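You operate a simulated robot arm through the tools that you are given. There is no shell and no other tool. Be economical: measure what you need, move in short steps, check, and stop when the job is done.

You are at the controls of a simulated two-armed robot. One attempt, no reset.

TASK
Bring the pressure regulator to the service table and set it to its label's figure.
Fine: lift the red lock, turn the knob, press the lock down again. Hold the regulator while you do it.

It is judged by the outcome, as a careful person would: the job done as asked, and still so three seconds after it is handed in. It fails if anything else is knocked over, pushed out of place, dropped, spilled or broken.

THE ROBOT
Two 7-joint arms with fingered hands on one trunk, on a base that drives. Base frame: it is fixed to the floor where the robot stands at the start and does not move with it; the origin is under the middle of the robot, x ahead of it, y to its left, z up; the surface under the hand at the start is at about z = 70. Units: cm, degrees, N and s.
The left shoulder is at the start at [6, 16.6, 87.6], the right one opposite. With the tool pointing down near the work surface each hand reaches from about 36 to 86 cm from the robot's upright axis, wherever it stands, measured 20 degrees to its own side. Places, roughly: regulator knob [60, -10, 90]; regulator lock [60, -20, 80]; service table [60, 100, 90]. Payload 5 kg a hand.
Tool frame (each hand has its own): the origin (TCP) lies between the finger pads and is the grasp point; the fingertips stand 3.2 cm ahead of it; z points along the fingers, y is the line along which they close. Largest opening 16 cm; the body of the gripper starts 8.9 cm behind the TCP. The gripper is a hand of 3 fingers: y runs from the thumb to the fingers, the wrist lies at [0, 0, -26.7] in the tool frame, and closing takes about 1.5 s.
Orientation is told as [roll, pitch, yaw] about the base's x, y, z axes, in that order, counted from this pose: with the fingers straight down and closing along the base's y, the tool's x points along the base's -x, its y along +y and its z along -z.

THE INTERFACE
- The arms move only by the tool move_arm. It takes "left_series", "right_series" or both (then of equal length, played together; a hand with none holds still); each is a list of rows, each a list of 7 numbers: the shift along the tool's x, y, z in cm, then the turn, a rotation vector about the tool's x, y, z in degrees, then the finger opening in cm, from 0 to 16. In form: [[dx, dy, dz, ax, ay, az, jaw], ...]. A call has 1 to 8 rows; each row shifts and turns the commanded pose from where the row before left it, along the tool's axes as they then stand. Rows are played at 5 a second. More than 5 cm and 8.6 degrees between two rows, or a gripper value outside its range, and nothing of the call is played. Where a pose cannot be reached the arm comes as near as it can. A force on the tool above 70 N (or 10 N above the force at the start of the call, whichever is more), or a blocked arm, ends the call early, and 0.2 s more pass. The fingers move at their own pace (about 4.5 cm/s each) and stop on an object; they squeeze with about 32 N. The grip force told is the motor's: it shows also when the fingers shut on nothing. Time passes only in rows, and 0.2 s behind the last, so rows that do not move let the fingers close. The reply holds the time, the measured pose of the TCP, the force on the tool along the base axes, the opening and the grip force, in the units named above and with some noise, with the torque about the TCP (base axes, N m) and any sound that the robot's microphone picked up.
- Cameras (640 x 400 px; columns grow to the right, rows downward): "scene" is now at [5.13, 0.21, 152.03]; the picture's right is [0.03, -1.00, 0.00], its down [-0.69, -0.02, -0.72] and it looks along [0.72, 0.02, -0.69] (base axes); focal length 267 px, centre (320, 200). "left" rides on the left gripper at [-6.5, -0.4, -11.6] in its tool frame; the picture's right is [0.06, -1.00, 0.00], its down [0.87, 0.05, -0.49] and it looks along [0.49, 0.03, 0.87] (tool axes); focal length 261 px, centre (320, 200). "right" rides on the right gripper at [6.5, -0.4, -11.6] in its tool frame; the picture's right is [0.06, 1.00, 0.00], its down [-0.87, 0.05, -0.49] and it looks along [-0.49, 0.03, 0.87] (tool axes); focal length 261 px, centre (320, 200). There is no depth. A picture from a camera that has moved, and an enlarged one, comes with that camera's place and axes in the base frame and with its lens.
- get_image(camera): a new picture of that camera. The clock stands still meanwhile.
- slide_trunk(by): slides the trunk up (or, below 0, down) by that many cm; the arms and the scene camera ride with it, the base frame stays. It gives what a move gives, with no picture.
- drive_base(legs): drives the robot by 1 to 6 legs, each [ahead, turn to the left] in cm and degrees, along the robot's own axes; the way and the turn of a leg run together, so that a leg with both is an arc; at most 150 cm and 180 degrees a leg. The arms and the cameras ride along, it lands a little off, and it stops where it bumps. It gives what a move gives.
- grasp_type(shape, hand): the hand has 3 fingers and takes this shape, open, in about a second: jaw (thumb against the fingers, like two jaws); tri (thumb and two fingers); tip (a fingertip pinch); poke (one finger out to press); point (the index stretched); flat (the hand flat); cup (the hand cupped); fist (a fist). The gripper value then closes the fingers along that shape, each until it touches; the sizes above hold for jaw. It gives what a move gives, with no picture.
- pan_tilt(pan, tilt): turns the head with the scene camera to pan (to the left, within 86 degrees either way) and tilt (down, from -29 to 69), counted from straight ahead of the robot. It gives what a move gives.
- close_up(camera, box): a new picture of the part [left, top, right, bottom] of that camera's present view, enlarged. The clock stands still meanwhile.
- finish_job(): hands the job in; it is judged then, once.

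Go step by step. Nothing tells you exact positions but the pictures and the camera data: compare them with the known pose of the tool, close in by small moves and look again before you grip or let go. The budget is 120 turns and 100 pictures, counting those below and the enlarged ones. Unless the task says otherwise, let go and move clear before handing in.

The tools are called after "Emit:" by a JSON object that holds its "api" and its "payload". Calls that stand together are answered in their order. move_arm: Moves the arms, as the interface text tells. Its arguments: {"type":"object","properties":{"left_series":{"type":"array","items":{"type":"array","items":{"type":"number"}}},"right_series":{"type":"array","items":{"type":"array","items":{"type":"number"}}}},"required":[]} The other tools are called the same way: slide_trunk (by) slides the trunk up or down; grasp_type (shape, hand) gives the hand a shape; drive_base (legs) drives the base; pan_tilt (pan, tilt) turns the head that bears the scene camera; get_image (camera) takes a picture; close_up (camera, box) takes an enlarged picture of a part of a camera's view; finish_job () hands the job in.

At the start:

```text
clock: 0.0
left_eef_pos: [63.09, 23.77, 114.21]
left_tool_rot: [-0.1, 0.0, 0.1]
left_wrist_force: [0.4, -1.0, 0.0]
left_torque: [-0.03, 0.0, -0.01]
left_width: 15.99
left_finger_force: 0.0
left_shape: jaw
right_eef_pos: [48.59, -28.45, 116.1]
right_tool_rot: [0.0, 0.1, 0.1]
right_wrist_force: [-0.1, -0.1, -0.1]
right_torque: [-0.01, 0.03, 0.01]
right_width: 15.95
right_finger_force: 0.0
right_shape: jaw
trunk travel left (down, up): [-42.5, 16.5]
robot x, y, heading: [0.46, 0.07, -0.0]
head pan, tilt: [2.0, 43.8]
```

scene: 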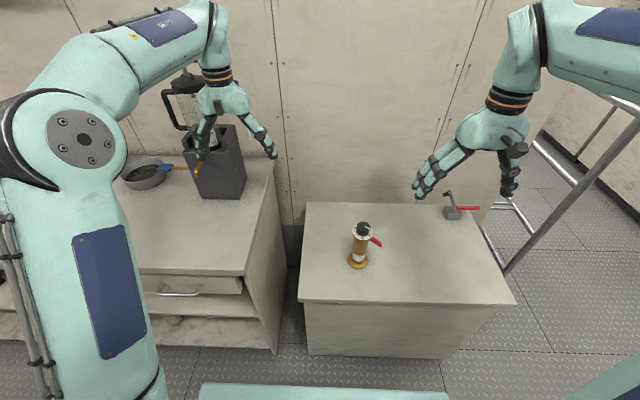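
right: 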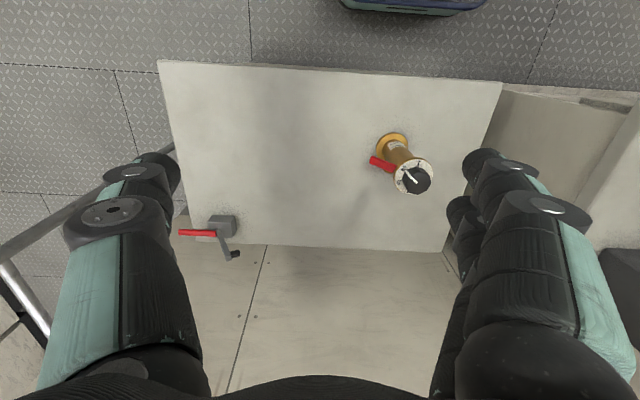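
left: 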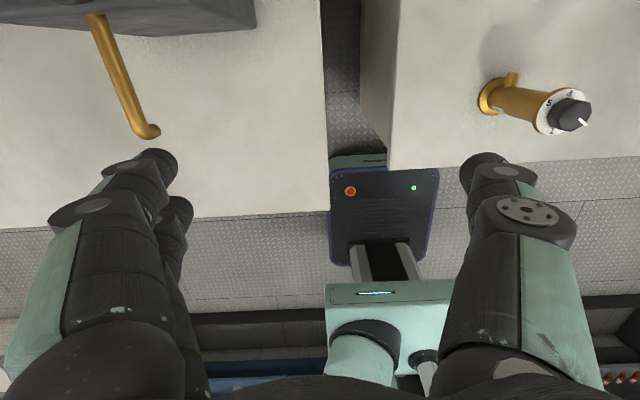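

I see a brass regulator with a black knob and a red lever standing on the table ahead, and another red-lever device at the back right. I'll look closer at both, and at the label.

Emit:
{"api": "close_up", "payload": {"camera": "scene", "box": [320, 200, 420, 280]}}

Emit:
{"api": "close_up", "payload": {"camera": "right", "box": [350, 110, 450, 210]}}

Emit:
{"api": "close_up", "payload": {"camera": "left", "box": [460, 50, 620, 150]}}

Emit:
{"api": "pan_tilt", "payload": {"pan": 60, "tilt": 35}}

```text
5.00 times, centred on (370, 240) of scene
camera zoom: at [5.13, 0.21, 152.03], right [0.03, -1.0, 0.0], down [-0.69, -0.02, -0.72], along [0.72, 0.02, -0.69], focal length 1336 px, centre (70, 0)
```

zoom: 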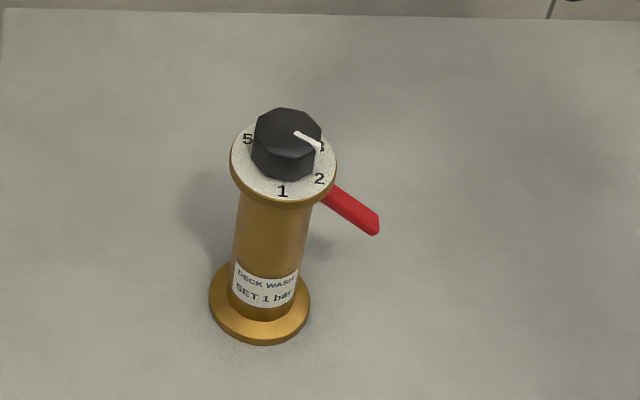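

```text
4.00 times, centred on (400, 160) of right
camera zoom: at [41.92, -28.97, 127.59], right [-0.06, 1.0, 0.0], down [0.87, 0.05, 0.49], along [0.49, 0.03, -0.87], focal length 1043 px, centre (0, 360)
```

zoom: 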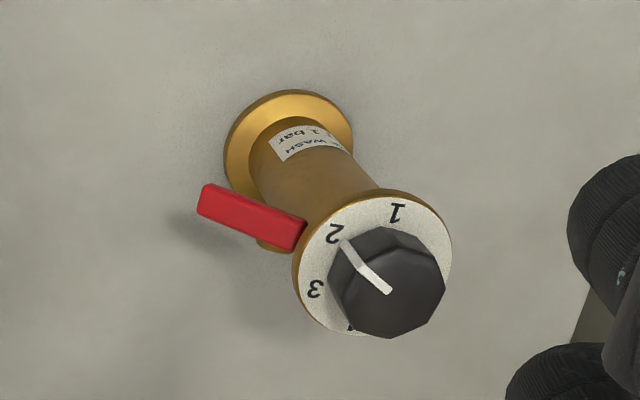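

```text
4.00 times, centred on (540, 100) of left
camera zoom: at [69.65, 23.38, 125.91], right [-0.06, -1.0, 0.0], down [-0.87, 0.05, 0.49], along [-0.49, 0.03, -0.87], focal length 1043 px, centre (-560, 600)
```

zoom: 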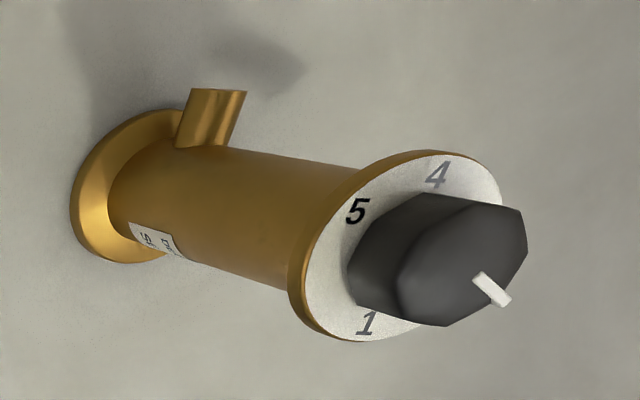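

```text
clock: 1.3
left_eef_pos: [63.12, 23.81, 114.17]
left_tool_rot: [0.0, -0.1, 0.1]
left_wrist_force: [-0.1, -0.6, 0.2]
left_torque: [-0.01, -0.02, 0.01]
left_width: 15.97
left_finger_force: 0.0
left_shape: jaw
right_eef_pos: [48.47, -28.43, 116.21]
right_tool_rot: [0.0, 0.0, -0.1]
right_wrist_force: [-0.2, -0.7, 0.5]
right_torque: [-0.03, 0.01, -0.01]
right_width: 16.0
right_finger_force: 0.1
right_shape: jaw
trunk travel left (down, up): [-42.5, 16.5]
robot x, y, heading: [-0.1, 0.03, -0.1]
head pan, tilt: [60.0, 35.0]
```

The label reads "SET 1 bar", and the pointer sits between 2 and 3. Next I look toward the service table.

Emit:
{"api": "get_image", "payload": {"camera": "scene"}}

```text
93 pictures are left
camera scene: at [1.32, 7.55, 153.34], right [0.87, -0.5, 0.0], down [-0.29, -0.5, -0.82], along [0.41, 0.71, -0.57], focal length 267 px, centre (320, 200)
```

scene: 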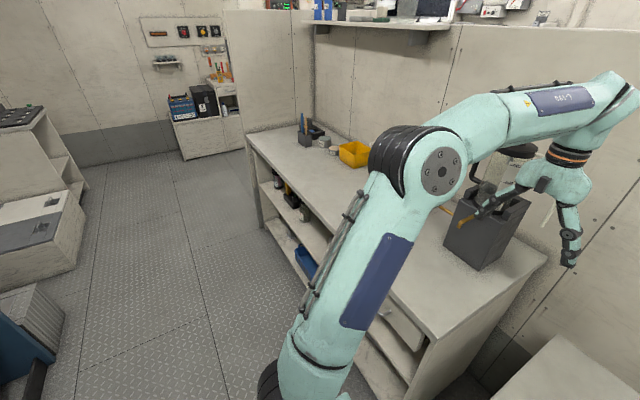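

The service table's top works out at z≈85 with its front edge at x≈44. The regulator stands at about (59.8, -11.4) on z=70, with its dial at 85.5, and the lock lever droops toward -y. I'll back off a little for arm room, then turn the left hand horizontal for a side grasp.

Emit:
{"api": "drive_base", "payload": {"legs": [[-12, 0]]}}

Emit:
{"api": "pan_tilt", "payload": {"pan": 0, "tilt": 40}}

Emit:
{"api": "move_arm", "payload": {"left_series": [[0, 0, 0, 0, -8.5, 0, 16], [0, 0, 0, 0, -8.5, 0, 16], [0, 0, 0, 0, -8.5, 0, 16], [0, 0, 0, 0, -8.5, 0, 16], [0, 0, 0, 0, -8.5, 0, 16], [0, 0, 0, 0, -8.5, 0, 16], [0, 0, 0, 0, -8.5, 0, 16], [0, 0, 0, 0, -8.5, 0, 16]]}}

```text
clock: 2.5
left_eef_pos: [51.0, 23.77, 114.25]
left_tool_rot: [0.0, -0.1, -0.1]
left_wrist_force: [-1.0, -0.1, -0.7]
left_torque: [-0.04, -0.01, 0.02]
left_width: 15.99
left_finger_force: 0.1
left_shape: jaw
right_eef_pos: [36.38, -28.58, 116.18]
right_tool_rot: [0.1, -0.1, -0.1]
right_wrist_force: [-0.7, 0.2, 0.0]
right_torque: [0.01, -0.06, -0.01]
right_width: 15.98
right_finger_force: 0.0
right_shape: jaw
trunk travel left (down, up): [-42.5, 16.5]
robot x, y, heading: [-12.2, 0.27, -0.2]
head pan, tilt: [60.0, 35.0]
```

```text
clock: 3.8
left_eef_pos: [51.19, 23.74, 114.22]
left_tool_rot: [0.1, 0.0, 0.1]
left_wrist_force: [0.1, -0.1, 0.2]
left_torque: [0.0, 0.0, 0.0]
left_width: 15.99
left_finger_force: 0.1
left_shape: jaw
right_eef_pos: [36.56, -28.55, 116.23]
right_tool_rot: [-0.1, 0.0, 0.0]
right_wrist_force: [-0.7, 0.3, 0.7]
right_torque: [-0.01, -0.01, -0.01]
right_width: 15.97
right_finger_force: 0.0
right_shape: jaw
trunk travel left (down, up): [-42.5, 16.5]
robot x, y, heading: [-11.62, 0.22, 0.1]
head pan, tilt: [0.0, 40.0]
```

```text
clock: 5.8
left_eef_pos: [46.18, 42.54, 117.44]
left_tool_rot: [5.5, -66.6, 15.1]
left_wrist_force: [0.6, -0.5, 1.1]
left_torque: [0.02, 0.02, 0.08]
left_width: 15.97
left_finger_force: 0.0
left_shape: jaw
left hand out of reach, approached as far as the arm can: row 8
right_eef_pos: [36.66, -28.44, 116.08]
right_tool_rot: [0.2, 0.0, 0.2]
right_wrist_force: [-0.7, -0.7, 0.3]
right_torque: [0.04, 0.01, 0.01]
right_width: 15.98
right_finger_force: 0.0
right_shape: jaw
trunk travel left (down, up): [-42.5, 16.5]
robot x, y, heading: [-11.98, -0.24, 0.3]
head pan, tilt: [0.0, 40.0]
stopped in row 8 (left hand): the arm was blocked; the commanded pose is now the measured one
```

The wrist came too near the shoulder, so the hand drifted left. I'll move it right and forward, and check.

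Emit:
{"api": "move_arm", "payload": {"left_series": [[-0.2, -4.7, -0.5, 0, 0, 0, 16], [-0.2, -4.7, -0.5, 0, 0, 0, 16], [-0.2, -4.7, -0.5, 0, 0, 0, 16], [-0.2, -4.7, -0.5, 0, 0, 0, 16], [-0.2, -4.7, -0.5, 0, 0, 0, 16], [-0.5, -2, 4, 0, 0, 0, 16], [-0.5, -1, 4, 0, 0, 0, 16]]}}

Emit:
{"api": "get_image", "payload": {"camera": "scene"}}

```text
clock: 7.4
left_eef_pos: [53.82, 27.17, 116.43]
left_tool_rot: [5.1, -66.6, 15.5]
left_wrist_force: [-0.1, -0.4, -0.4]
left_torque: [-0.01, 0.04, -0.04]
left_width: 16.0
left_finger_force: 0.0
left_shape: jaw
left hand out of reach, approached as far as the arm can: row 4, 5, 6, 7
right_eef_pos: [36.6, -28.44, 116.03]
right_tool_rot: [-0.1, 0.1, 0.0]
right_wrist_force: [-0.1, 0.2, -0.7]
right_torque: [-0.02, 0.02, 0.0]
right_width: 16.01
right_finger_force: 0.2
right_shape: jaw
trunk travel left (down, up): [-42.5, 16.5]
robot x, y, heading: [-11.82, -0.15, -0.1]
head pan, tilt: [0.0, 40.0]
```

```text
92 pictures are left
camera scene: at [-6.57, -0.06, 152.58], right [0.0, -1.0, 0.0], down [-0.64, 0.0, -0.77], along [0.77, 0.0, -0.64], focal length 267 px, centre (320, 200)
```

scene: 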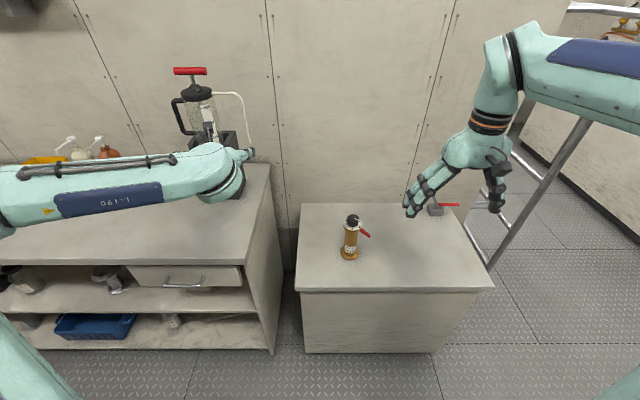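

The arm is stretched out to the left and the hand still points left. I'll yaw it right (elbow out, hand pointing inward) while lowering a bit.

Emit:
{"api": "move_arm", "payload": {"left_series": [[0.5, 0, 0, 7.3, -0.3, 3.2, 16], [0.5, 0, 0, 7.3, -0.3, 3.2, 16], [0.5, 0, 0, 7.3, -0.3, 3.2, 16], [0.5, 0, 0, 7.3, -0.3, 3.2, 16], [0.5, 0, 0, 7.3, -0.3, 3.2, 16], [0.5, 0, 0, 7.3, -0.3, 3.2, 16]]}}

```text
clock: 8.8
left_eef_pos: [52.46, 27.4, 113.84]
left_tool_rot: [6.0, -66.9, -33.4]
left_wrist_force: [0.1, 0.0, 0.3]
left_torque: [-0.02, -0.01, -0.02]
left_width: 15.97
left_finger_force: 0.0
left_shape: jaw
right_eef_pos: [36.54, -28.28, 116.07]
right_tool_rot: [0.0, -0.1, 0.1]
right_wrist_force: [-0.4, 0.0, -0.7]
right_torque: [-0.04, -0.01, 0.0]
right_width: 15.99
right_finger_force: 0.0
right_shape: jaw
trunk travel left (down, up): [-42.5, 16.5]
robot x, y, heading: [-11.81, -0.07, 0.4]
head pan, tilt: [0.0, 40.0]
```

That worked. Now I finish pitching to horizontal and translate toward the pregrasp, staying high.

Emit:
{"api": "move_arm", "payload": {"left_series": [[0, -3, 1, 0, -7.7, 0, 16], [0, -3, 1, 0, -7.7, 0, 16], [0, -3, 1, 0, -7.7, 0, 16], [0, -4.4, 1.6, 0, 0, 0, 16], [0, -4.4, 1.6, 0, 0, 0, 16], [0, -4.4, 1.6, 0, 0, 0, 16], [0, -4.4, 1.6, 0, 0, 0, 16], [0, -4, 1.6, 0, 0, 0, 16]]}}

Emit:
{"api": "get_image", "payload": {"camera": "scene"}}

```text
clock: 10.6
left_eef_pos: [48.94, 5.39, 120.66]
left_tool_rot: [66.6, -87.3, -94.9]
left_wrist_force: [0.1, -0.2, 0.9]
left_torque: [0.06, 0.05, 0.04]
left_width: 16.02
left_finger_force: 0.0
left_shape: jaw
left hand out of reach, approached as far as the arm can: row 5, 6, 7, 8
right_eef_pos: [36.4, -28.26, 116.22]
right_tool_rot: [0.0, -0.1, 0.2]
right_wrist_force: [-0.2, 0.7, 0.3]
right_torque: [0.01, -0.06, 0.0]
right_width: 15.99
right_finger_force: 0.1
right_shape: jaw
trunk travel left (down, up): [-42.5, 16.5]
robot x, y, heading: [-12.04, 0.07, -0.4]
head pan, tilt: [0.0, 40.0]
```

```text
91 pictures are left
camera scene: at [-6.8, -0.09, 152.61], right [0.0, -1.0, 0.0], down [-0.64, 0.0, -0.77], along [0.77, 0.0, -0.64], focal length 267 px, centre (320, 200)
```

scene: 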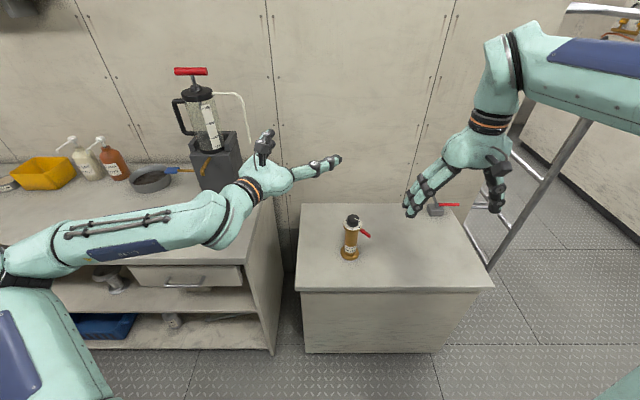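

The orientation is right: nearly horizontal, pointing (0.88, -0.47). Lowering should bring it back in reach.

Emit:
{"api": "move_arm", "payload": {"left_series": [[5, 0, 0, 0, 0, 0, 16], [5, 0, 0, 0, 0, 0, 16], [5, 0, 0, 0, 0, 0, 16], [4, 0, 0, 0, 0, 0, 16], [4, 0, 0, 0, 0, 0, 16], [0, 0, 0, 0, 0, 0, 16]]}}

Emit:
{"api": "get_image", "payload": {"camera": "scene"}}

Emit:
{"api": "get_image", "payload": {"camera": "left"}}

```text
clock: 12.0
left_eef_pos: [51.3, 16.42, 108.85]
left_tool_rot: [68.6, -87.4, -97.1]
left_wrist_force: [0.1, -0.7, 0.3]
left_torque: [0.02, -0.03, 0.01]
left_width: 15.98
left_finger_force: 0.0
left_shape: jaw
left hand out of reach, approached as far as the arm can: row 1, 2, 3, 4, 5
right_eef_pos: [36.42, -28.33, 116.08]
right_tool_rot: [0.0, 0.0, 0.1]
right_wrist_force: [0.8, -0.3, -0.3]
right_torque: [-0.01, 0.02, -0.05]
right_width: 15.98
right_finger_force: 0.0
right_shape: jaw
trunk travel left (down, up): [-42.5, 16.5]
robot x, y, heading: [-12.36, 0.21, 0.1]
head pan, tilt: [0.0, 40.0]
```

```text
90 pictures are left
camera scene: at [-6.65, -0.04, 152.59], right [0.0, -1.0, 0.0], down [-0.64, 0.0, -0.77], along [0.77, 0.0, -0.64], focal length 267 px, centre (320, 200)
```

scene: 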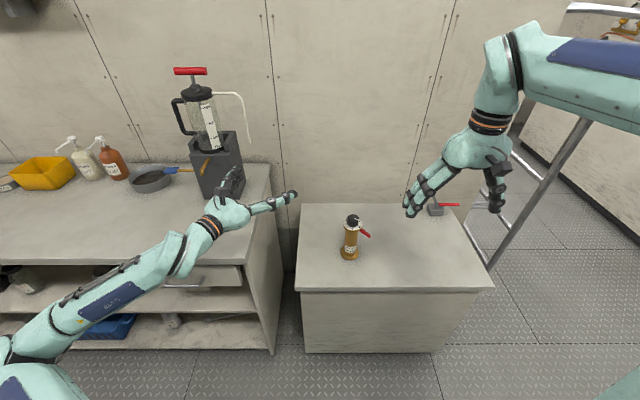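

```text
89 pictures are left
camera left: at [40.79, 21.29, 115.6], right [-0.47, -0.87, -0.1], down [-0.4, 0.32, -0.86], along [0.78, -0.37, -0.5], focal length 261 px, centre (320, 200)
```

left: 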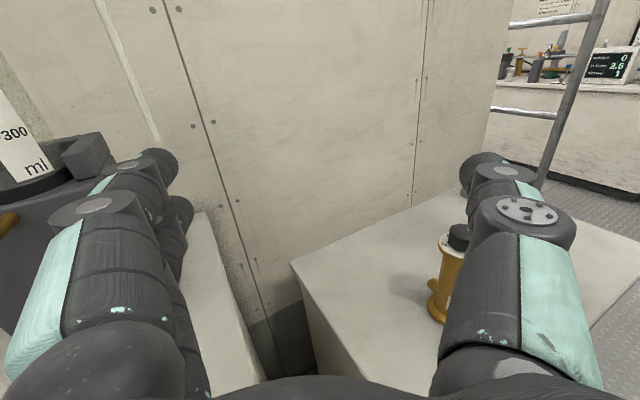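

The wrist is too close to the shoulder for this pose. I'll back the base off about 20 cm more, and then push the hand forward again.

Emit:
{"api": "drive_base", "payload": {"legs": [[-20, 0]]}}

Emit:
{"api": "move_arm", "payload": {"left_series": [[0, 0, 5, 0, 0, 0, 16], [0, 0, 5, 0, 0, 0, 16], [0, 0, 5, 0, 0, 0, 16], [0, 0, 0, 0, 0, 0, 16]]}}

```text
clock: 13.6
left_eef_pos: [31.14, 16.56, 108.81]
left_tool_rot: [69.7, -87.6, -98.0]
left_wrist_force: [-0.4, 0.2, 0.2]
left_torque: [0.01, 0.01, 0.01]
left_width: 16.0
left_finger_force: 0.0
left_shape: jaw
right_eef_pos: [16.49, -28.29, 116.27]
right_tool_rot: [0.0, -0.1, 0.2]
right_wrist_force: [-0.3, -0.6, 0.0]
right_torque: [0.0, -0.01, -0.05]
right_width: 15.96
right_finger_force: 0.1
right_shape: jaw
trunk travel left (down, up): [-42.5, 16.5]
robot x, y, heading: [-31.89, -0.04, 0.0]
head pan, tilt: [0.0, 40.0]
```

```text
clock: 14.6
left_eef_pos: [44.91, 10.49, 109.69]
left_tool_rot: [61.0, -87.3, -89.7]
left_wrist_force: [-0.9, -0.1, -0.2]
left_torque: [0.02, -0.04, -0.03]
left_width: 16.02
left_finger_force: 0.1
left_shape: jaw
left hand out of reach, approached as far as the arm can: row 1, 2, 3
right_eef_pos: [16.59, -28.23, 116.19]
right_tool_rot: [0.0, -0.2, 0.2]
right_wrist_force: [-0.3, 0.8, 0.5]
right_torque: [0.01, -0.01, -0.02]
right_width: 15.99
right_finger_force: 0.0
right_shape: jaw
trunk travel left (down, up): [-42.5, 16.5]
robot x, y, heading: [-31.84, -0.01, -0.1]
head pan, tilt: [0.0, 40.0]
```

The commanded pose follows the measured one, good. Now I'm moving down and right toward the pregrasp.

Emit:
{"api": "move_arm", "payload": {"left_series": [[4.5, -1.7, 0.8, 0, 0, 0, 16], [4.5, -1.7, 0.8, 0, 0, 0, 16], [4.5, -1.7, 0.8, 0, 0, 0, 16], [4.5, -1.7, 0.8, 0, 0, 0, 16], [0, 0, 0, 0, 0, 0, 16]]}}

```text
clock: 15.8
left_eef_pos: [49.64, 13.02, 102.54]
left_tool_rot: [40.8, -86.4, -70.7]
left_wrist_force: [-0.3, -0.1, -0.4]
left_torque: [-0.03, 0.01, -0.03]
left_width: 16.0
left_finger_force: 0.0
left_shape: jaw
left hand out of reach, approached as far as the arm can: row 1, 2, 3, 4
right_eef_pos: [16.66, -28.31, 116.08]
right_tool_rot: [0.0, 0.0, 0.2]
right_wrist_force: [0.1, 1.6, -0.1]
right_torque: [0.02, -0.01, 0.0]
right_width: 15.98
right_finger_force: 0.0
right_shape: jaw
trunk travel left (down, up): [-42.5, 16.5]
robot x, y, heading: [-31.98, 0.13, 0.4]
head pan, tilt: [0.0, 40.0]
```

Lowering relative to the shoulder hits an arm limit, so I'll use the trunk for height instead. First I shift right at this height.

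Emit:
{"api": "move_arm", "payload": {"left_series": [[0, -4, 0.5, 0, 0, 0, 16], [0, -4, 0.5, 0, 0, 0, 16], [0, -4, 0.5, 0, 0, 0, 16], [0, -4, 0.5, 0, 0, 0, 16], [0, 0, 0, 0, 0, 0, 16]]}}

Emit:
{"api": "get_image", "payload": {"camera": "scene"}}

```text
clock: 17.0
left_eef_pos: [44.6, 10.01, 108.78]
left_tool_rot: [49.2, -86.9, -78.6]
left_wrist_force: [0.1, 0.7, 0.1]
left_torque: [0.01, -0.02, 0.01]
left_width: 15.99
left_finger_force: 0.0
left_shape: jaw
left hand out of reach, approached as far as the arm can: row 1, 2, 3, 4
right_eef_pos: [16.63, -28.38, 116.21]
right_tool_rot: [0.0, -0.2, 0.2]
right_wrist_force: [1.1, 0.7, -0.2]
right_torque: [0.02, -0.02, -0.02]
right_width: 16.04
right_finger_force: 0.1
right_shape: jaw
trunk travel left (down, up): [-42.5, 16.5]
robot x, y, heading: [-32.06, 0.05, 0.5]
head pan, tilt: [0.0, 40.0]
```

```text
88 pictures are left
camera scene: at [-26.53, -0.08, 152.59], right [0.0, -1.0, 0.0], down [-0.64, 0.0, -0.77], along [0.77, 0.0, -0.64], focal length 267 px, centre (320, 200)
```

scene: 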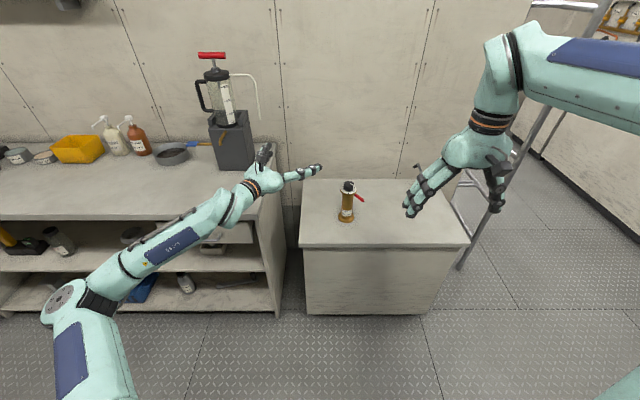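

The reachable strip for this hand orientation lies near where it is now. So I'll aim with the base instead: turn right 7.5° so the hand points at the regulator, then lower with the trunk.

Emit:
{"api": "drive_base", "payload": {"legs": [[0, -7.5]]}}

Emit:
{"api": "slide_trunk", "payload": {"by": -26}}

Emit:
{"api": "get_image", "payload": {"camera": "left"}}

Emit:
{"api": "get_image", "payload": {"camera": "scene"}}

```text
clock: 18.0
left_eef_pos: [45.09, -0.27, 108.83]
left_tool_rot: [49.5, -86.9, -86.3]
left_wrist_force: [-0.7, -0.8, -0.4]
left_torque: [0.01, -0.02, -0.01]
left_width: 16.02
left_finger_force: 0.1
left_shape: jaw
right_eef_pos: [12.57, -34.47, 116.15]
right_tool_rot: [0.1, -0.1, -7.3]
right_wrist_force: [0.0, 0.3, 0.4]
right_torque: [0.02, 0.02, 0.02]
right_width: 16.0
right_finger_force: 0.2
right_shape: jaw
trunk travel left (down, up): [-42.5, 16.5]
robot x, y, heading: [-31.77, -0.44, -7.4]
head pan, tilt: [0.0, 40.0]
```

```text
clock: 20.7
left_eef_pos: [45.25, -0.15, 82.83]
left_tool_rot: [49.4, -86.9, -86.2]
left_wrist_force: [-0.1, 0.0, 0.9]
left_torque: [0.0, -0.02, 0.01]
left_width: 16.0
left_finger_force: 0.0
left_shape: jaw
right_eef_pos: [12.61, -34.35, 90.27]
right_tool_rot: [0.0, -0.1, -7.3]
right_wrist_force: [0.3, 0.1, 0.5]
right_torque: [0.01, -0.01, -0.01]
right_width: 16.0
right_finger_force: 0.1
right_shape: jaw
trunk travel left (down, up): [-16.5, 42.5]
robot x, y, heading: [-32.28, -0.1, -7.3]
head pan, tilt: [0.0, 40.0]
```

```text
87 pictures are left
camera left: at [35.63, 6.08, 89.86], right [-0.6, -0.79, -0.1], down [-0.36, 0.38, -0.85], along [0.71, -0.47, -0.52], focal length 261 px, centre (320, 200)
```

left: 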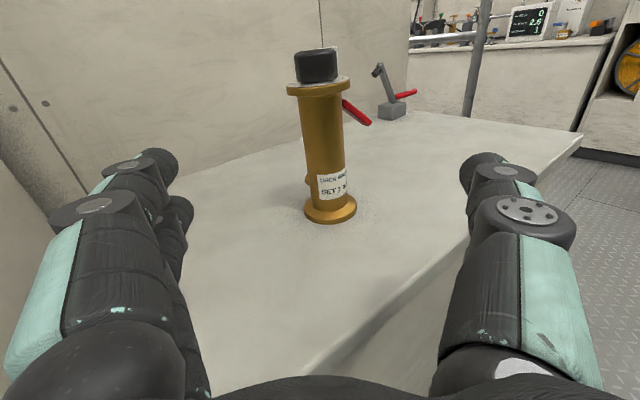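

```text
86 pictures are left
camera scene: at [-26.58, -0.8, 126.59], right [-0.13, -0.99, 0.0], down [-0.64, 0.08, -0.77], along [0.76, -0.1, -0.64], focal length 267 px, centre (320, 200)
```

scene: 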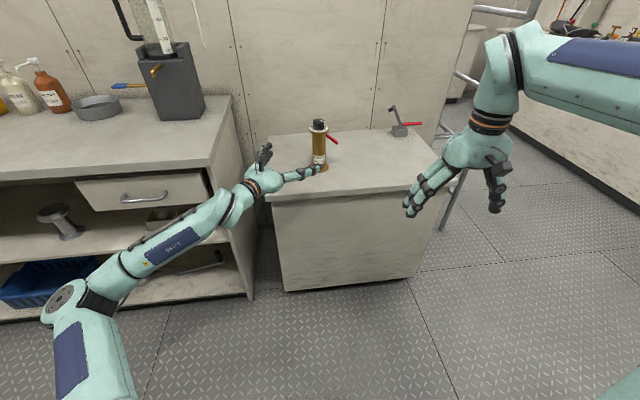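

The hand is level and aims straight at the regulator. I lower to grip height and advance most of the way.

Emit:
{"api": "slide_trunk", "payload": {"by": -5.3}}

Emit:
{"api": "move_arm", "payload": {"left_series": [[0, 0, 4, 0, 0, 0, 16], [0, 0, 4, 0, 0, 0, 16], [0, 0, 3, 0, 0, 0, 16], [0, 0, 0, 0, 0, 0, 16]]}}

Emit:
{"api": "get_image", "payload": {"camera": "left"}}

```text
clock: 21.6
left_eef_pos: [45.12, -0.17, 77.48]
left_tool_rot: [49.6, -86.9, -86.4]
left_wrist_force: [-0.2, -0.1, -0.2]
left_torque: [0.0, 0.06, 0.01]
left_width: 16.01
left_finger_force: 0.0
left_shape: jaw
right_eef_pos: [12.58, -34.48, 84.82]
right_tool_rot: [0.0, -0.1, -7.3]
right_wrist_force: [-0.2, -0.4, 0.4]
right_torque: [-0.03, 0.01, 0.01]
right_width: 16.01
right_finger_force: 0.1
right_shape: jaw
trunk travel left (down, up): [-11.2, 47.8]
robot x, y, heading: [-31.85, -0.05, -7.3]
head pan, tilt: [0.0, 40.0]
```

```text
clock: 22.6
left_eef_pos: [48.52, 1.03, 75.42]
left_tool_rot: [49.5, -86.8, -86.6]
left_wrist_force: [-0.5, 0.0, 0.1]
left_torque: [-0.01, 0.02, 0.01]
left_width: 16.01
left_finger_force: 0.0
left_shape: jaw
left hand out of reach, approached as far as the arm can: row 1, 2, 3
right_eef_pos: [12.48, -34.4, 84.86]
right_tool_rot: [0.1, -0.1, -7.3]
right_wrist_force: [-1.0, -0.5, -0.3]
right_torque: [0.0, 0.01, -0.02]
right_width: 15.99
right_finger_force: 0.1
right_shape: jaw
trunk travel left (down, up): [-11.2, 47.8]
robot x, y, heading: [-31.45, -0.12, -7.4]
head pan, tilt: [0.0, 40.0]
```

```text
85 pictures are left
camera left: at [38.91, 7.22, 82.38], right [-0.6, -0.79, -0.1], down [-0.36, 0.38, -0.85], along [0.71, -0.47, -0.52], focal length 261 px, centre (320, 200)
```

left: 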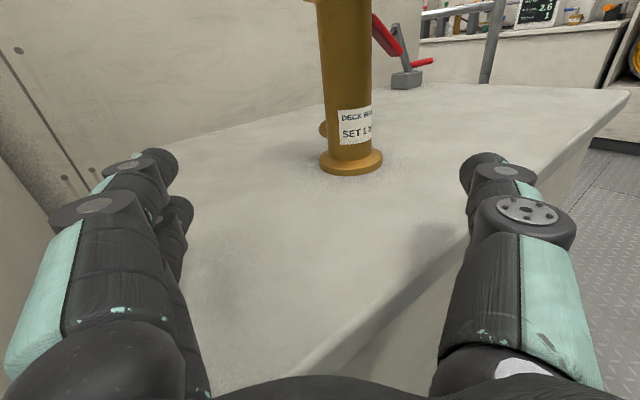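

Forward reach with the arm is limited, so the base will do the approach: trunk up 2, turn right 7°, then check before driving in.

Emit:
{"api": "slide_trunk", "payload": {"by": 2}}

Emit:
{"api": "drive_base", "payload": {"legs": [[0, -7]]}}

Emit:
{"api": "get_image", "payload": {"camera": "left"}}

```text
clock: 23.3
left_eef_pos: [48.52, 1.04, 77.39]
left_tool_rot: [49.4, -86.9, -86.2]
left_wrist_force: [0.0, 0.8, 0.1]
left_torque: [0.0, -0.02, 0.07]
left_width: 16.01
left_finger_force: 0.1
left_shape: jaw
right_eef_pos: [12.54, -34.38, 86.96]
right_tool_rot: [0.0, 0.0, -7.4]
right_wrist_force: [1.2, -0.3, 0.7]
right_torque: [-0.01, 0.03, -0.01]
right_width: 15.97
right_finger_force: 0.1
right_shape: jaw
trunk travel left (down, up): [-13.2, 45.8]
robot x, y, heading: [-31.9, 0.03, -7.3]
head pan, tilt: [0.0, 40.0]
```

```text
clock: 24.3
left_eef_pos: [47.86, -8.91, 77.32]
left_tool_rot: [49.3, -86.9, -93.2]
left_wrist_force: [0.5, 0.2, 0.0]
left_torque: [-0.01, -0.02, 0.01]
left_width: 16.0
left_finger_force: 0.0
left_shape: jaw
right_eef_pos: [8.03, -39.61, 86.84]
right_tool_rot: [0.0, -0.1, -14.4]
right_wrist_force: [0.6, -0.1, -0.7]
right_torque: [0.0, -0.04, 0.02]
right_width: 16.0
right_finger_force: 0.1
right_shape: jaw
trunk travel left (down, up): [-13.2, 45.8]
robot x, y, heading: [-31.81, 0.13, -14.4]
head pan, tilt: [0.0, 40.0]
```

```text
84 pictures are left
camera left: at [39.23, -1.54, 84.39], right [-0.69, -0.71, -0.1], down [-0.31, 0.43, -0.85], along [0.65, -0.56, -0.52], focal length 261 px, centre (320, 200)
```

left: 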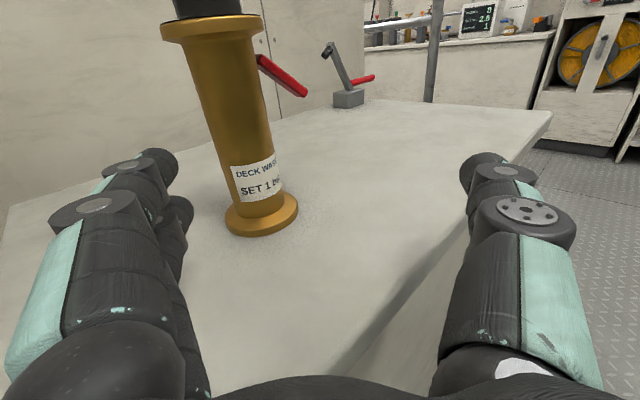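

It sits between the fingers' lines; I drive in part way, then the rest.

Emit:
{"api": "drive_base", "payload": {"legs": [[7, 0]]}}

Emit:
{"api": "get_image", "payload": {"camera": "left"}}

```text
clock: 25.3
left_eef_pos: [54.79, -10.71, 77.31]
left_tool_rot: [49.2, -86.9, -93.2]
left_wrist_force: [-0.5, 0.3, -0.5]
left_torque: [0.02, -0.01, 0.01]
left_width: 15.98
left_finger_force: 0.1
left_shape: jaw
right_eef_pos: [14.84, -41.34, 86.8]
right_tool_rot: [0.0, -0.1, -14.3]
right_wrist_force: [-0.2, -0.6, -0.4]
right_torque: [-0.02, -0.02, -0.01]
right_width: 15.99
right_finger_force: 0.2
right_shape: jaw
trunk travel left (down, up): [-13.2, 45.8]
robot x, y, heading: [-25.19, -1.53, -14.1]
head pan, tilt: [0.0, 40.0]
```

```text
83 pictures are left
camera left: at [46.03, -3.3, 84.39], right [-0.69, -0.71, -0.1], down [-0.31, 0.43, -0.85], along [0.65, -0.56, -0.52], focal length 261 px, centre (320, 200)
```

left: 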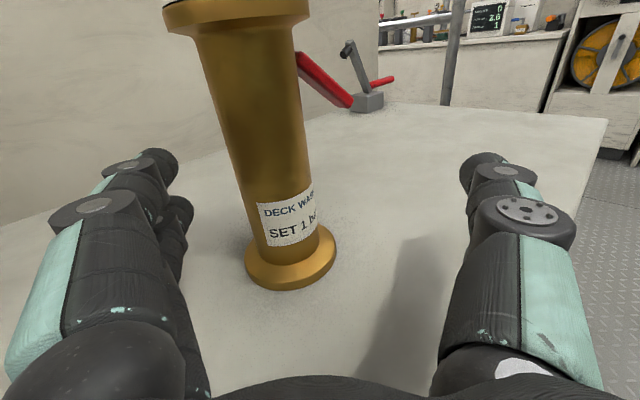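

Emit:
{"api": "drive_base", "payload": {"legs": [[4.5, 0.5]]}}

Emit:
{"api": "get_image", "payload": {"camera": "left"}}

Emit:
{"api": "get_image", "payload": {"camera": "scene"}}

```text
clock: 26.2
left_eef_pos: [59.16, -11.03, 77.27]
left_tool_rot: [48.9, -87.0, -92.6]
left_wrist_force: [0.6, 0.0, 0.3]
left_torque: [0.03, 0.03, -0.03]
left_width: 16.01
left_finger_force: 0.0
left_shape: jaw
right_eef_pos: [19.5, -42.1, 86.87]
right_tool_rot: [0.0, -0.1, -13.7]
right_wrist_force: [0.3, 0.9, -0.7]
right_torque: [-0.02, -0.03, -0.04]
right_width: 16.01
right_finger_force: 0.0
right_shape: jaw
trunk travel left (down, up): [-13.2, 45.8]
robot x, y, heading: [-20.79, -2.62, -13.6]
head pan, tilt: [0.0, 40.0]
```

```text
82 pictures are left
camera left: at [50.42, -3.77, 84.39], right [-0.69, -0.72, -0.1], down [-0.32, 0.42, -0.85], along [0.65, -0.55, -0.52], focal length 261 px, centre (320, 200)
```

left: 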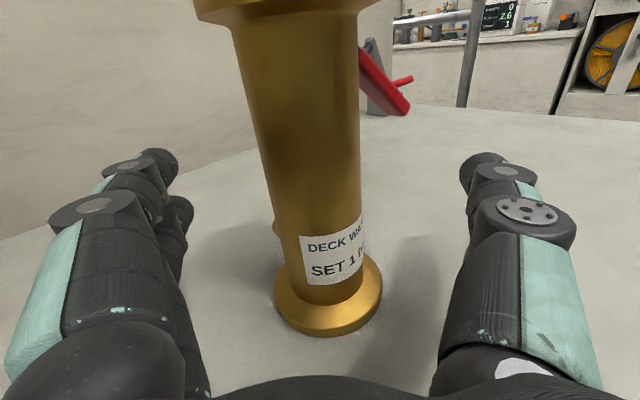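

```text
81 pictures are left
camera scene: at [-15.52, -4.25, 123.29], right [-0.24, -0.97, 0.0], down [-0.62, 0.15, -0.77], along [0.74, -0.18, -0.64], focal length 267 px, centre (320, 200)
```

scene: 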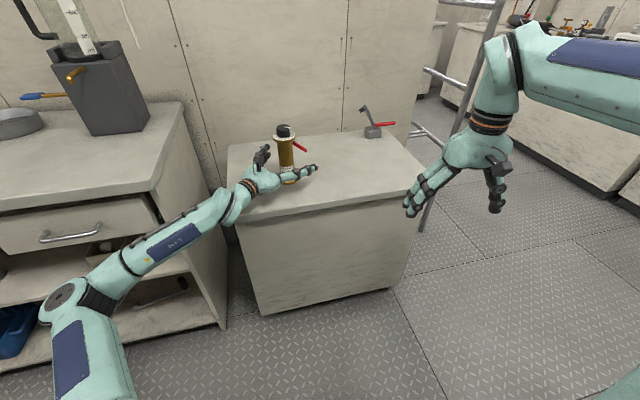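

The TCP now sits on the regulator's axis. Closing the left hand.

Emit:
{"api": "move_arm", "payload": {"left_series": [[0, 0, 0, 0, 0, 0, 10], [0, 0, 0, 0, 0, 0, 7], [0, 0, 0, 0, 0, 0, 5], [0, 0, 0, 0, 0, 0, 3], [0, 0, 0, 0, 0, 0, 1], [0, 0, 0, 0, 0, 0, 0], [0, 0, 0, 0, 0, 0, 0], [0, 0, 0, 0, 0, 0, 0]]}}

Emit:
{"api": "get_image", "payload": {"camera": "left"}}

```text
clock: 28.0
left_eef_pos: [59.21, -11.18, 77.36]
left_tool_rot: [48.7, -86.8, -92.3]
left_wrist_force: [0.0, -0.9, 0.4]
left_torque: [-0.03, 0.0, 0.02]
left_width: 3.57
left_finger_force: 32.1
left_shape: jaw
right_eef_pos: [19.6, -42.02, 86.86]
right_tool_rot: [0.0, -0.1, -13.8]
right_wrist_force: [0.0, -0.2, 0.6]
right_torque: [0.0, 0.0, 0.01]
right_width: 15.99
right_finger_force: 0.1
right_shape: jaw
trunk travel left (down, up): [-13.2, 45.8]
robot x, y, heading: [-20.88, -2.87, -14.0]
head pan, tilt: [0.0, 40.0]
```

```text
80 pictures are left
camera left: at [50.43, -3.8, 84.37], right [-0.69, -0.72, -0.1], down [-0.32, 0.42, -0.85], along [0.65, -0.55, -0.52], focal length 261 px, centre (320, 200)
```

left: 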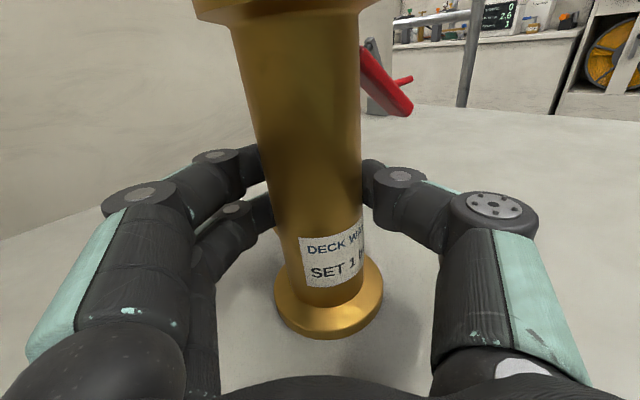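

It's a firm grip. Lifting with the trunk.

Emit:
{"api": "slide_trunk", "payload": {"by": 6}}

Emit:
{"api": "get_image", "payload": {"camera": "left"}}

```text
clock: 29.0
left_eef_pos: [59.28, -10.98, 83.29]
left_tool_rot: [48.0, -86.9, -91.5]
left_wrist_force: [0.6, -0.3, -4.4]
left_torque: [0.04, -0.01, -0.01]
left_width: 3.58
left_finger_force: 32.3
left_shape: jaw
right_eef_pos: [19.51, -42.13, 92.84]
right_tool_rot: [-0.1, 0.0, -13.8]
right_wrist_force: [1.0, 0.2, -0.4]
right_torque: [0.01, 0.04, 0.01]
right_width: 15.97
right_finger_force: 0.1
right_shape: jaw
trunk travel left (down, up): [-19.2, 39.8]
robot x, y, heading: [-21.16, -2.78, -13.7]
head pan, tilt: [0.0, 40.0]
```

```text
79 pictures are left
camera left: at [50.47, -3.78, 90.32], right [-0.69, -0.72, -0.1], down [-0.32, 0.42, -0.85], along [0.65, -0.55, -0.52], focal length 261 px, centre (320, 200)
```

left: 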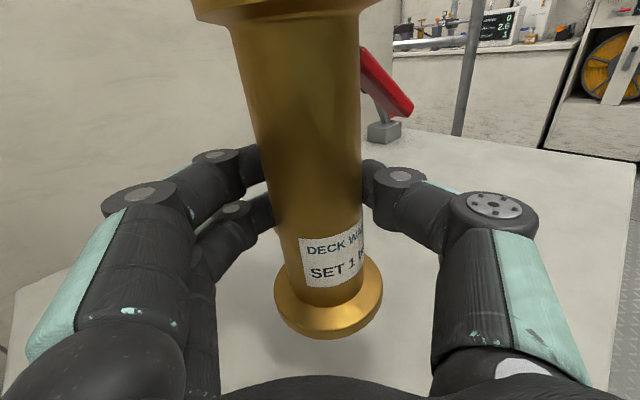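

Lifted cleanly (about 0.45 kg). I'll raise it to travel height and draw the hand in closer, away from the table.

Emit:
{"api": "slide_trunk", "payload": {"by": 24}}

Emit:
{"api": "drive_base", "payload": {"legs": [[-40, 0]]}}

Emit:
{"api": "move_arm", "payload": {"left_series": [[0, 0, -2.5, 0, 0, 0, 0], [0, 0, -2.5, 0, 0, 0, 0], [0, 0, -2.5, 0, 0, 0, 0], [0, 0, -2.5, 0, 0, 0, 0], [0, 0, -2.5, 0, 0, 0, 0], [0, 0, -2.5, 0, 0, 0, 0]]}}

Emit:
{"api": "pan_tilt", "payload": {"pan": 75, "tilt": 30}}

Emit:
{"api": "get_image", "payload": {"camera": "scene"}}

Emit:
{"api": "get_image", "payload": {"camera": "left"}}

```text
clock: 31.5
left_eef_pos: [59.14, -11.09, 107.3]
left_tool_rot: [48.1, -86.9, -91.8]
left_wrist_force: [-0.4, -0.8, -4.4]
left_torque: [0.03, 0.0, 0.01]
left_width: 3.59
left_finger_force: 32.5
left_shape: jaw
right_eef_pos: [19.58, -42.13, 116.87]
right_tool_rot: [0.0, 0.0, -13.8]
right_wrist_force: [-0.2, -0.1, -0.8]
right_torque: [-0.03, -0.02, -0.04]
right_width: 15.99
right_finger_force: 0.0
right_shape: jaw
trunk travel left (down, up): [-43.2, 15.8]
robot x, y, heading: [-20.61, -2.98, -13.8]
head pan, tilt: [0.0, 40.0]
```

```text
clock: 33.9
left_eef_pos: [22.5, -1.58, 107.0]
left_tool_rot: [44.2, -86.9, -87.6]
left_wrist_force: [0.2, -0.3, -4.3]
left_torque: [0.0, -0.01, -0.03]
left_width: 3.6
left_finger_force: 32.3
left_shape: jaw
right_eef_pos: [-16.89, -32.7, 116.94]
right_tool_rot: [0.0, 0.1, -13.7]
right_wrist_force: [0.6, 0.5, -0.3]
right_torque: [-0.03, 0.06, -0.01]
right_width: 15.98
right_finger_force: 0.0
right_shape: jaw
trunk travel left (down, up): [-43.2, 15.8]
robot x, y, heading: [-57.4, 6.21, -13.7]
head pan, tilt: [0.0, 40.0]
stopped in leg 1: the robot was blocked; the commanded pose is now the measured one
```

```text
clock: 35.3
left_eef_pos: [11.46, 8.74, 107.96]
left_tool_rot: [48.8, -86.9, -92.1]
left_wrist_force: [0.3, 0.5, -3.9]
left_torque: [0.02, 0.05, -0.04]
left_width: 3.59
left_finger_force: 32.0
left_shape: jaw
right_eef_pos: [-17.1, -32.6, 116.98]
right_tool_rot: [0.0, -0.1, -13.6]
right_wrist_force: [0.0, 0.2, -0.9]
right_torque: [-0.04, 0.01, 0.03]
right_width: 15.98
right_finger_force: 0.0
right_shape: jaw
trunk travel left (down, up): [-43.2, 15.8]
robot x, y, heading: [-57.6, 6.41, -13.3]
head pan, tilt: [0.0, 40.0]
```

```text
clock: 36.8
left_eef_pos: [11.51, 8.51, 107.98]
left_tool_rot: [48.1, -86.9, -91.5]
left_wrist_force: [0.4, -0.4, -3.5]
left_torque: [0.04, 0.01, -0.01]
left_width: 3.6
left_finger_force: 31.7
left_shape: jaw
right_eef_pos: [-17.05, -32.7, 116.96]
right_tool_rot: [0.0, 0.0, -13.6]
right_wrist_force: [0.1, -0.6, -0.5]
right_torque: [0.03, 0.0, -0.02]
right_width: 15.99
right_finger_force: 0.0
right_shape: jaw
trunk travel left (down, up): [-43.2, 15.8]
robot x, y, heading: [-57.5, 6.07, -13.4]
head pan, tilt: [75.0, 30.0]
```

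```text
78 pictures are left
camera scene: at [-56.22, 14.94, 154.82], right [0.88, -0.48, 0.0], down [-0.24, -0.44, -0.87], along [0.41, 0.76, -0.5], focal length 267 px, centre (320, 200)
```

scene: 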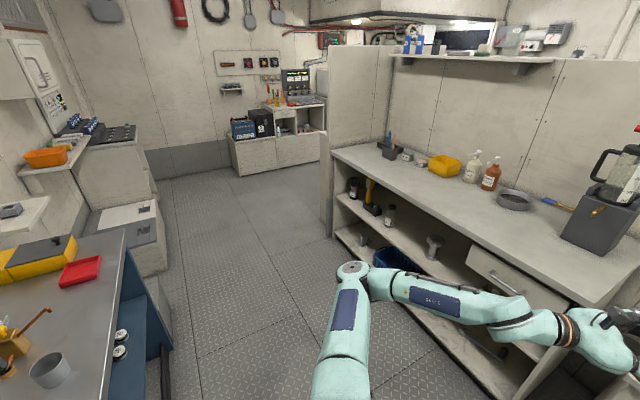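

```text
77 pictures are left
camera left: at [2.75, 15.88, 114.95], right [-0.69, -0.72, -0.1], down [-0.32, 0.42, -0.85], along [0.65, -0.55, -0.52], focal length 261 px, centre (320, 200)
```

left: 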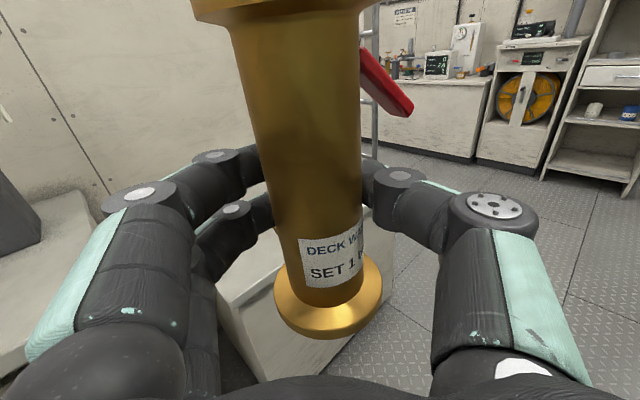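

The base backed up against a bench behind at x≈-85, so I'll keep away from it. Next: forward a little, turn left to ~65°, drive diagonally along the service table, then look before turning to face it.

Emit:
{"api": "drive_base", "payload": {"legs": [[12, 0], [0, 78]]}}

Emit:
{"api": "pan_tilt", "payload": {"pan": 0, "tilt": 35}}

Emit:
{"api": "get_image", "payload": {"camera": "scene"}}

```text
clock: 41.5
left_eef_pos: [-33.55, 71.59, 107.96]
left_tool_rot: [48.0, -86.8, -13.6]
left_wrist_force: [-0.6, 0.3, -4.4]
left_torque: [-0.03, 0.0, -0.04]
left_width: 3.59
left_finger_force: 32.2
left_shape: jaw
right_eef_pos: [0.89, 34.93, 116.89]
right_tool_rot: [0.0, -0.1, 64.2]
right_wrist_force: [-0.1, 0.2, -0.2]
right_torque: [0.0, -0.02, -0.01]
right_width: 15.98
right_finger_force: 0.1
right_shape: jaw
trunk travel left (down, up): [-43.2, 15.8]
robot x, y, heading: [-45.73, 3.26, 64.3]
head pan, tilt: [75.0, 30.0]
```

```text
clock: 42.9
left_eef_pos: [-33.45, 71.61, 107.91]
left_tool_rot: [47.9, -87.0, -13.4]
left_wrist_force: [0.1, -0.1, -5.4]
left_torque: [-0.06, 0.01, -0.03]
left_width: 3.59
left_finger_force: 32.1
left_shape: jaw
right_eef_pos: [0.79, 34.83, 116.91]
right_tool_rot: [0.0, -0.1, 64.3]
right_wrist_force: [0.6, -0.5, 0.0]
right_torque: [0.01, -0.01, 0.01]
right_width: 15.99
right_finger_force: 0.1
right_shape: jaw
trunk travel left (down, up): [-43.2, 15.8]
robot x, y, heading: [-45.75, 3.16, 64.2]
head pan, tilt: [0.0, 35.0]
```

```text
76 pictures are left
camera scene: at [-43.44, 8.75, 154.04], right [0.9, -0.43, 0.0], down [-0.25, -0.52, -0.82], along [0.35, 0.74, -0.57], focal length 267 px, centre (320, 200)
```

scene: 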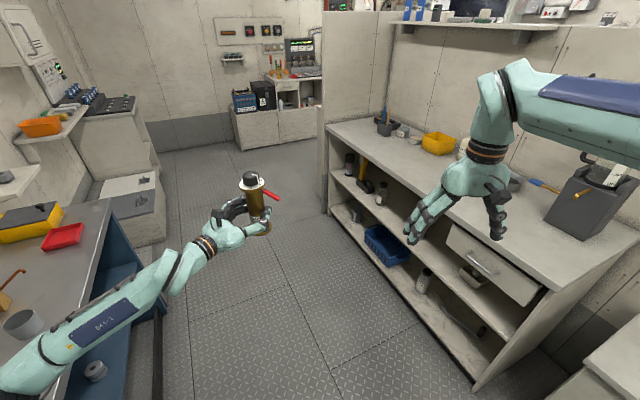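

The left elbow rides over the bench behind, near a cup, so I'll raise the trunk and steer toward the service table side first.

Emit:
{"api": "slide_trunk", "payload": {"by": 12}}

Emit:
{"api": "drive_base", "payload": {"legs": [[0, -14], [42, 0], [0, 25], [48, 0]]}}

Emit:
{"api": "get_image", "payload": {"camera": "scene"}}

```text
clock: 44.4
left_eef_pos: [-33.51, 71.52, 119.81]
left_tool_rot: [47.5, -86.9, -13.1]
left_wrist_force: [0.3, 0.1, -4.9]
left_torque: [-0.03, 0.02, 0.04]
left_width: 3.59
left_finger_force: 32.6
left_shape: jaw
right_eef_pos: [0.88, 34.87, 128.86]
right_tool_rot: [0.0, -0.1, 64.2]
right_wrist_force: [0.2, 0.1, 0.6]
right_torque: [0.0, 0.01, 0.02]
right_width: 15.99
right_finger_force: 0.0
right_shape: jaw
trunk travel left (down, up): [-55.2, 3.8]
robot x, y, heading: [-45.66, 3.52, 64.2]
head pan, tilt: [0.0, 35.0]
```

```text
clock: 51.6
left_eef_pos: [-7.85, 151.64, 119.84]
left_tool_rot: [47.1, -86.8, -1.7]
left_wrist_force: [0.3, -0.1, -4.5]
left_torque: [-0.01, 0.0, -0.04]
left_width: 3.59
left_finger_force: 31.9
left_shape: jaw
right_eef_pos: [32.87, 122.18, 128.85]
right_tool_rot: [0.0, -0.1, 75.2]
right_wrist_force: [0.0, 0.5, 0.1]
right_torque: [-0.02, 0.01, 0.04]
right_width: 15.97
right_finger_force: 0.1
right_shape: jaw
trunk travel left (down, up): [-55.2, 3.8]
robot x, y, heading: [-7.44, 82.31, 75.6]
head pan, tilt: [0.0, 35.0]
```

```text
75 pictures are left
camera scene: at [-5.6, 88.07, 166.04], right [0.97, -0.25, 0.0], down [-0.15, -0.56, -0.82], along [0.21, 0.79, -0.57], focal length 267 px, centre (320, 200)
```

scene: 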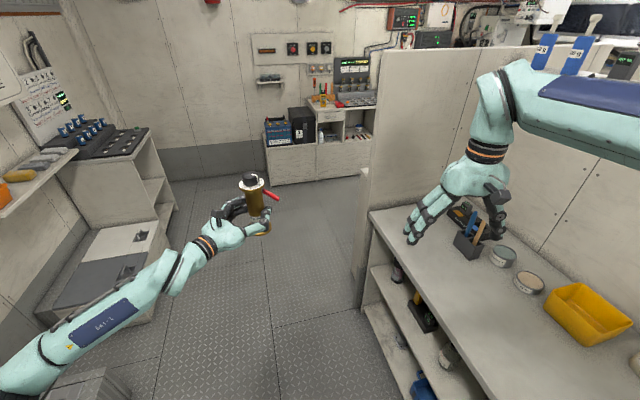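

The path brought me to (-7, 82). Facing the table from here puts the regulator over about (60, 100), clear of the bin and bottles at the back. Turning to face it.

Emit:
{"api": "drive_base", "payload": {"legs": [[0, -75.5]]}}

Emit:
{"api": "pan_tilt", "payload": {"pan": 10, "tilt": 45}}

Emit:
{"api": "get_image", "payload": {"camera": "scene"}}

Emit:
{"api": "get_image", "payload": {"camera": "left"}}

```text
clock: 55.4
left_eef_pos: [59.86, 100.11, 119.93]
left_tool_rot: [47.8, -86.9, -78.1]
left_wrist_force: [-0.8, -0.1, -4.9]
left_torque: [0.03, 0.02, -0.01]
left_width: 3.56
left_finger_force: 31.6
left_shape: jaw
right_eef_pos: [41.4, 53.29, 128.86]
right_tool_rot: [0.0, -0.1, -0.6]
right_wrist_force: [-0.3, -0.1, -0.5]
right_torque: [0.01, -0.01, -0.01]
right_width: 16.0
right_finger_force: 0.1
right_shape: jaw
trunk travel left (down, up): [-55.2, 3.8]
robot x, y, heading: [-6.74, 82.42, -0.4]
head pan, tilt: [0.0, 35.0]
```

```text
clock: 56.1
left_eef_pos: [59.81, 100.1, 119.89]
left_tool_rot: [47.4, -86.8, -77.9]
left_wrist_force: [1.2, 0.5, -4.4]
left_torque: [0.02, 0.02, 0.0]
left_width: 3.55
left_finger_force: 32.4
left_shape: jaw
right_eef_pos: [41.23, 53.45, 128.78]
right_tool_rot: [0.2, -0.1, -0.6]
right_wrist_force: [-0.5, 0.4, -0.1]
right_torque: [-0.04, -0.01, 0.01]
right_width: 16.0
right_finger_force: 0.2
right_shape: jaw
trunk travel left (down, up): [-55.2, 3.8]
robot x, y, heading: [-6.82, 82.34, -0.5]
head pan, tilt: [10.0, 45.0]
```

```text
74 pictures are left
camera scene: at [-2.02, 83.69, 164.56], right [0.17, -0.99, 0.0], down [-0.7, -0.12, -0.71], along [0.7, 0.12, -0.71], focal length 267 px, centre (320, 200)
```

scene: 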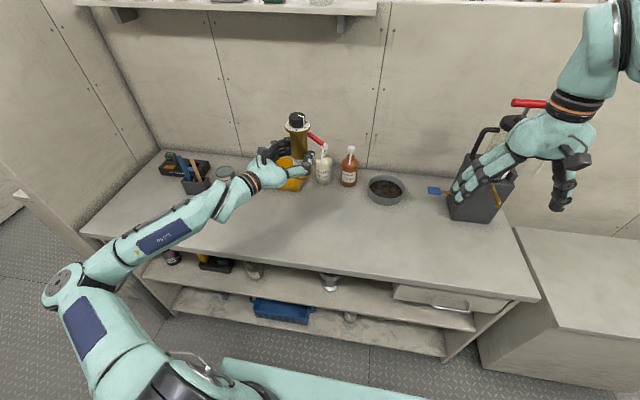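

```text
73 pictures are left
camera left: at [49.61, 105.3, 126.93], right [-0.51, -0.86, -0.1], down [-0.41, 0.34, -0.85], along [0.76, -0.39, -0.52], focal length 261 px, centre (320, 200)
```

left: 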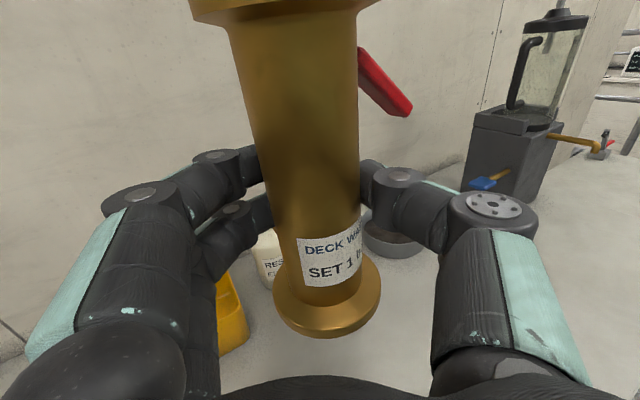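

The spot below is clear. Lowering with the trunk to just above the table.

Emit:
{"api": "slide_trunk", "payload": {"by": -23}}

Emit:
{"api": "get_image", "payload": {"camera": "scene"}}

Emit:
{"api": "get_image", "payload": {"camera": "left"}}

```text
clock: 58.6
left_eef_pos: [59.82, 100.23, 96.89]
left_tool_rot: [47.8, -86.9, -78.2]
left_wrist_force: [0.6, -0.6, -4.6]
left_torque: [0.03, 0.04, 0.04]
left_width: 3.59
left_finger_force: 32.4
left_shape: jaw
right_eef_pos: [41.19, 53.49, 105.84]
right_tool_rot: [0.0, -0.1, -0.6]
right_wrist_force: [0.1, -0.1, 0.5]
right_torque: [0.01, 0.0, 0.02]
right_width: 15.98
right_finger_force: 0.1
right_shape: jaw
trunk travel left (down, up): [-32.2, 26.8]
robot x, y, heading: [-7.0, 82.42, -0.5]
head pan, tilt: [10.0, 45.0]
```

```text
72 pictures are left
camera scene: at [-2.04, 83.69, 141.57], right [0.17, -0.99, 0.0], down [-0.7, -0.12, -0.71], along [0.7, 0.12, -0.71], focal length 267 px, centre (320, 200)
```

scene: 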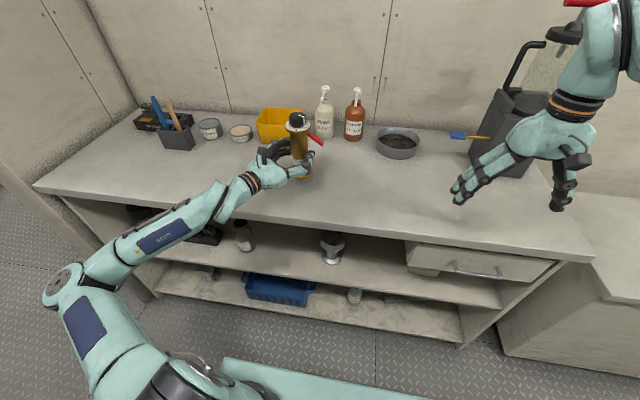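

```text
71 pictures are left
camera left: at [49.59, 105.29, 103.95], right [-0.51, -0.86, -0.1], down [-0.41, 0.34, -0.85], along [0.76, -0.39, -0.52], focal length 261 px, centre (320, 200)
```

left: 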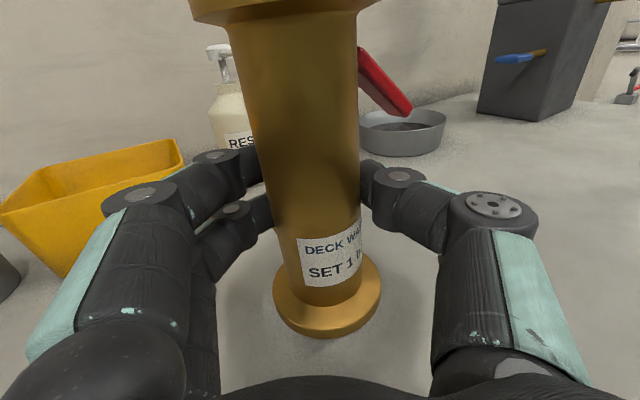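

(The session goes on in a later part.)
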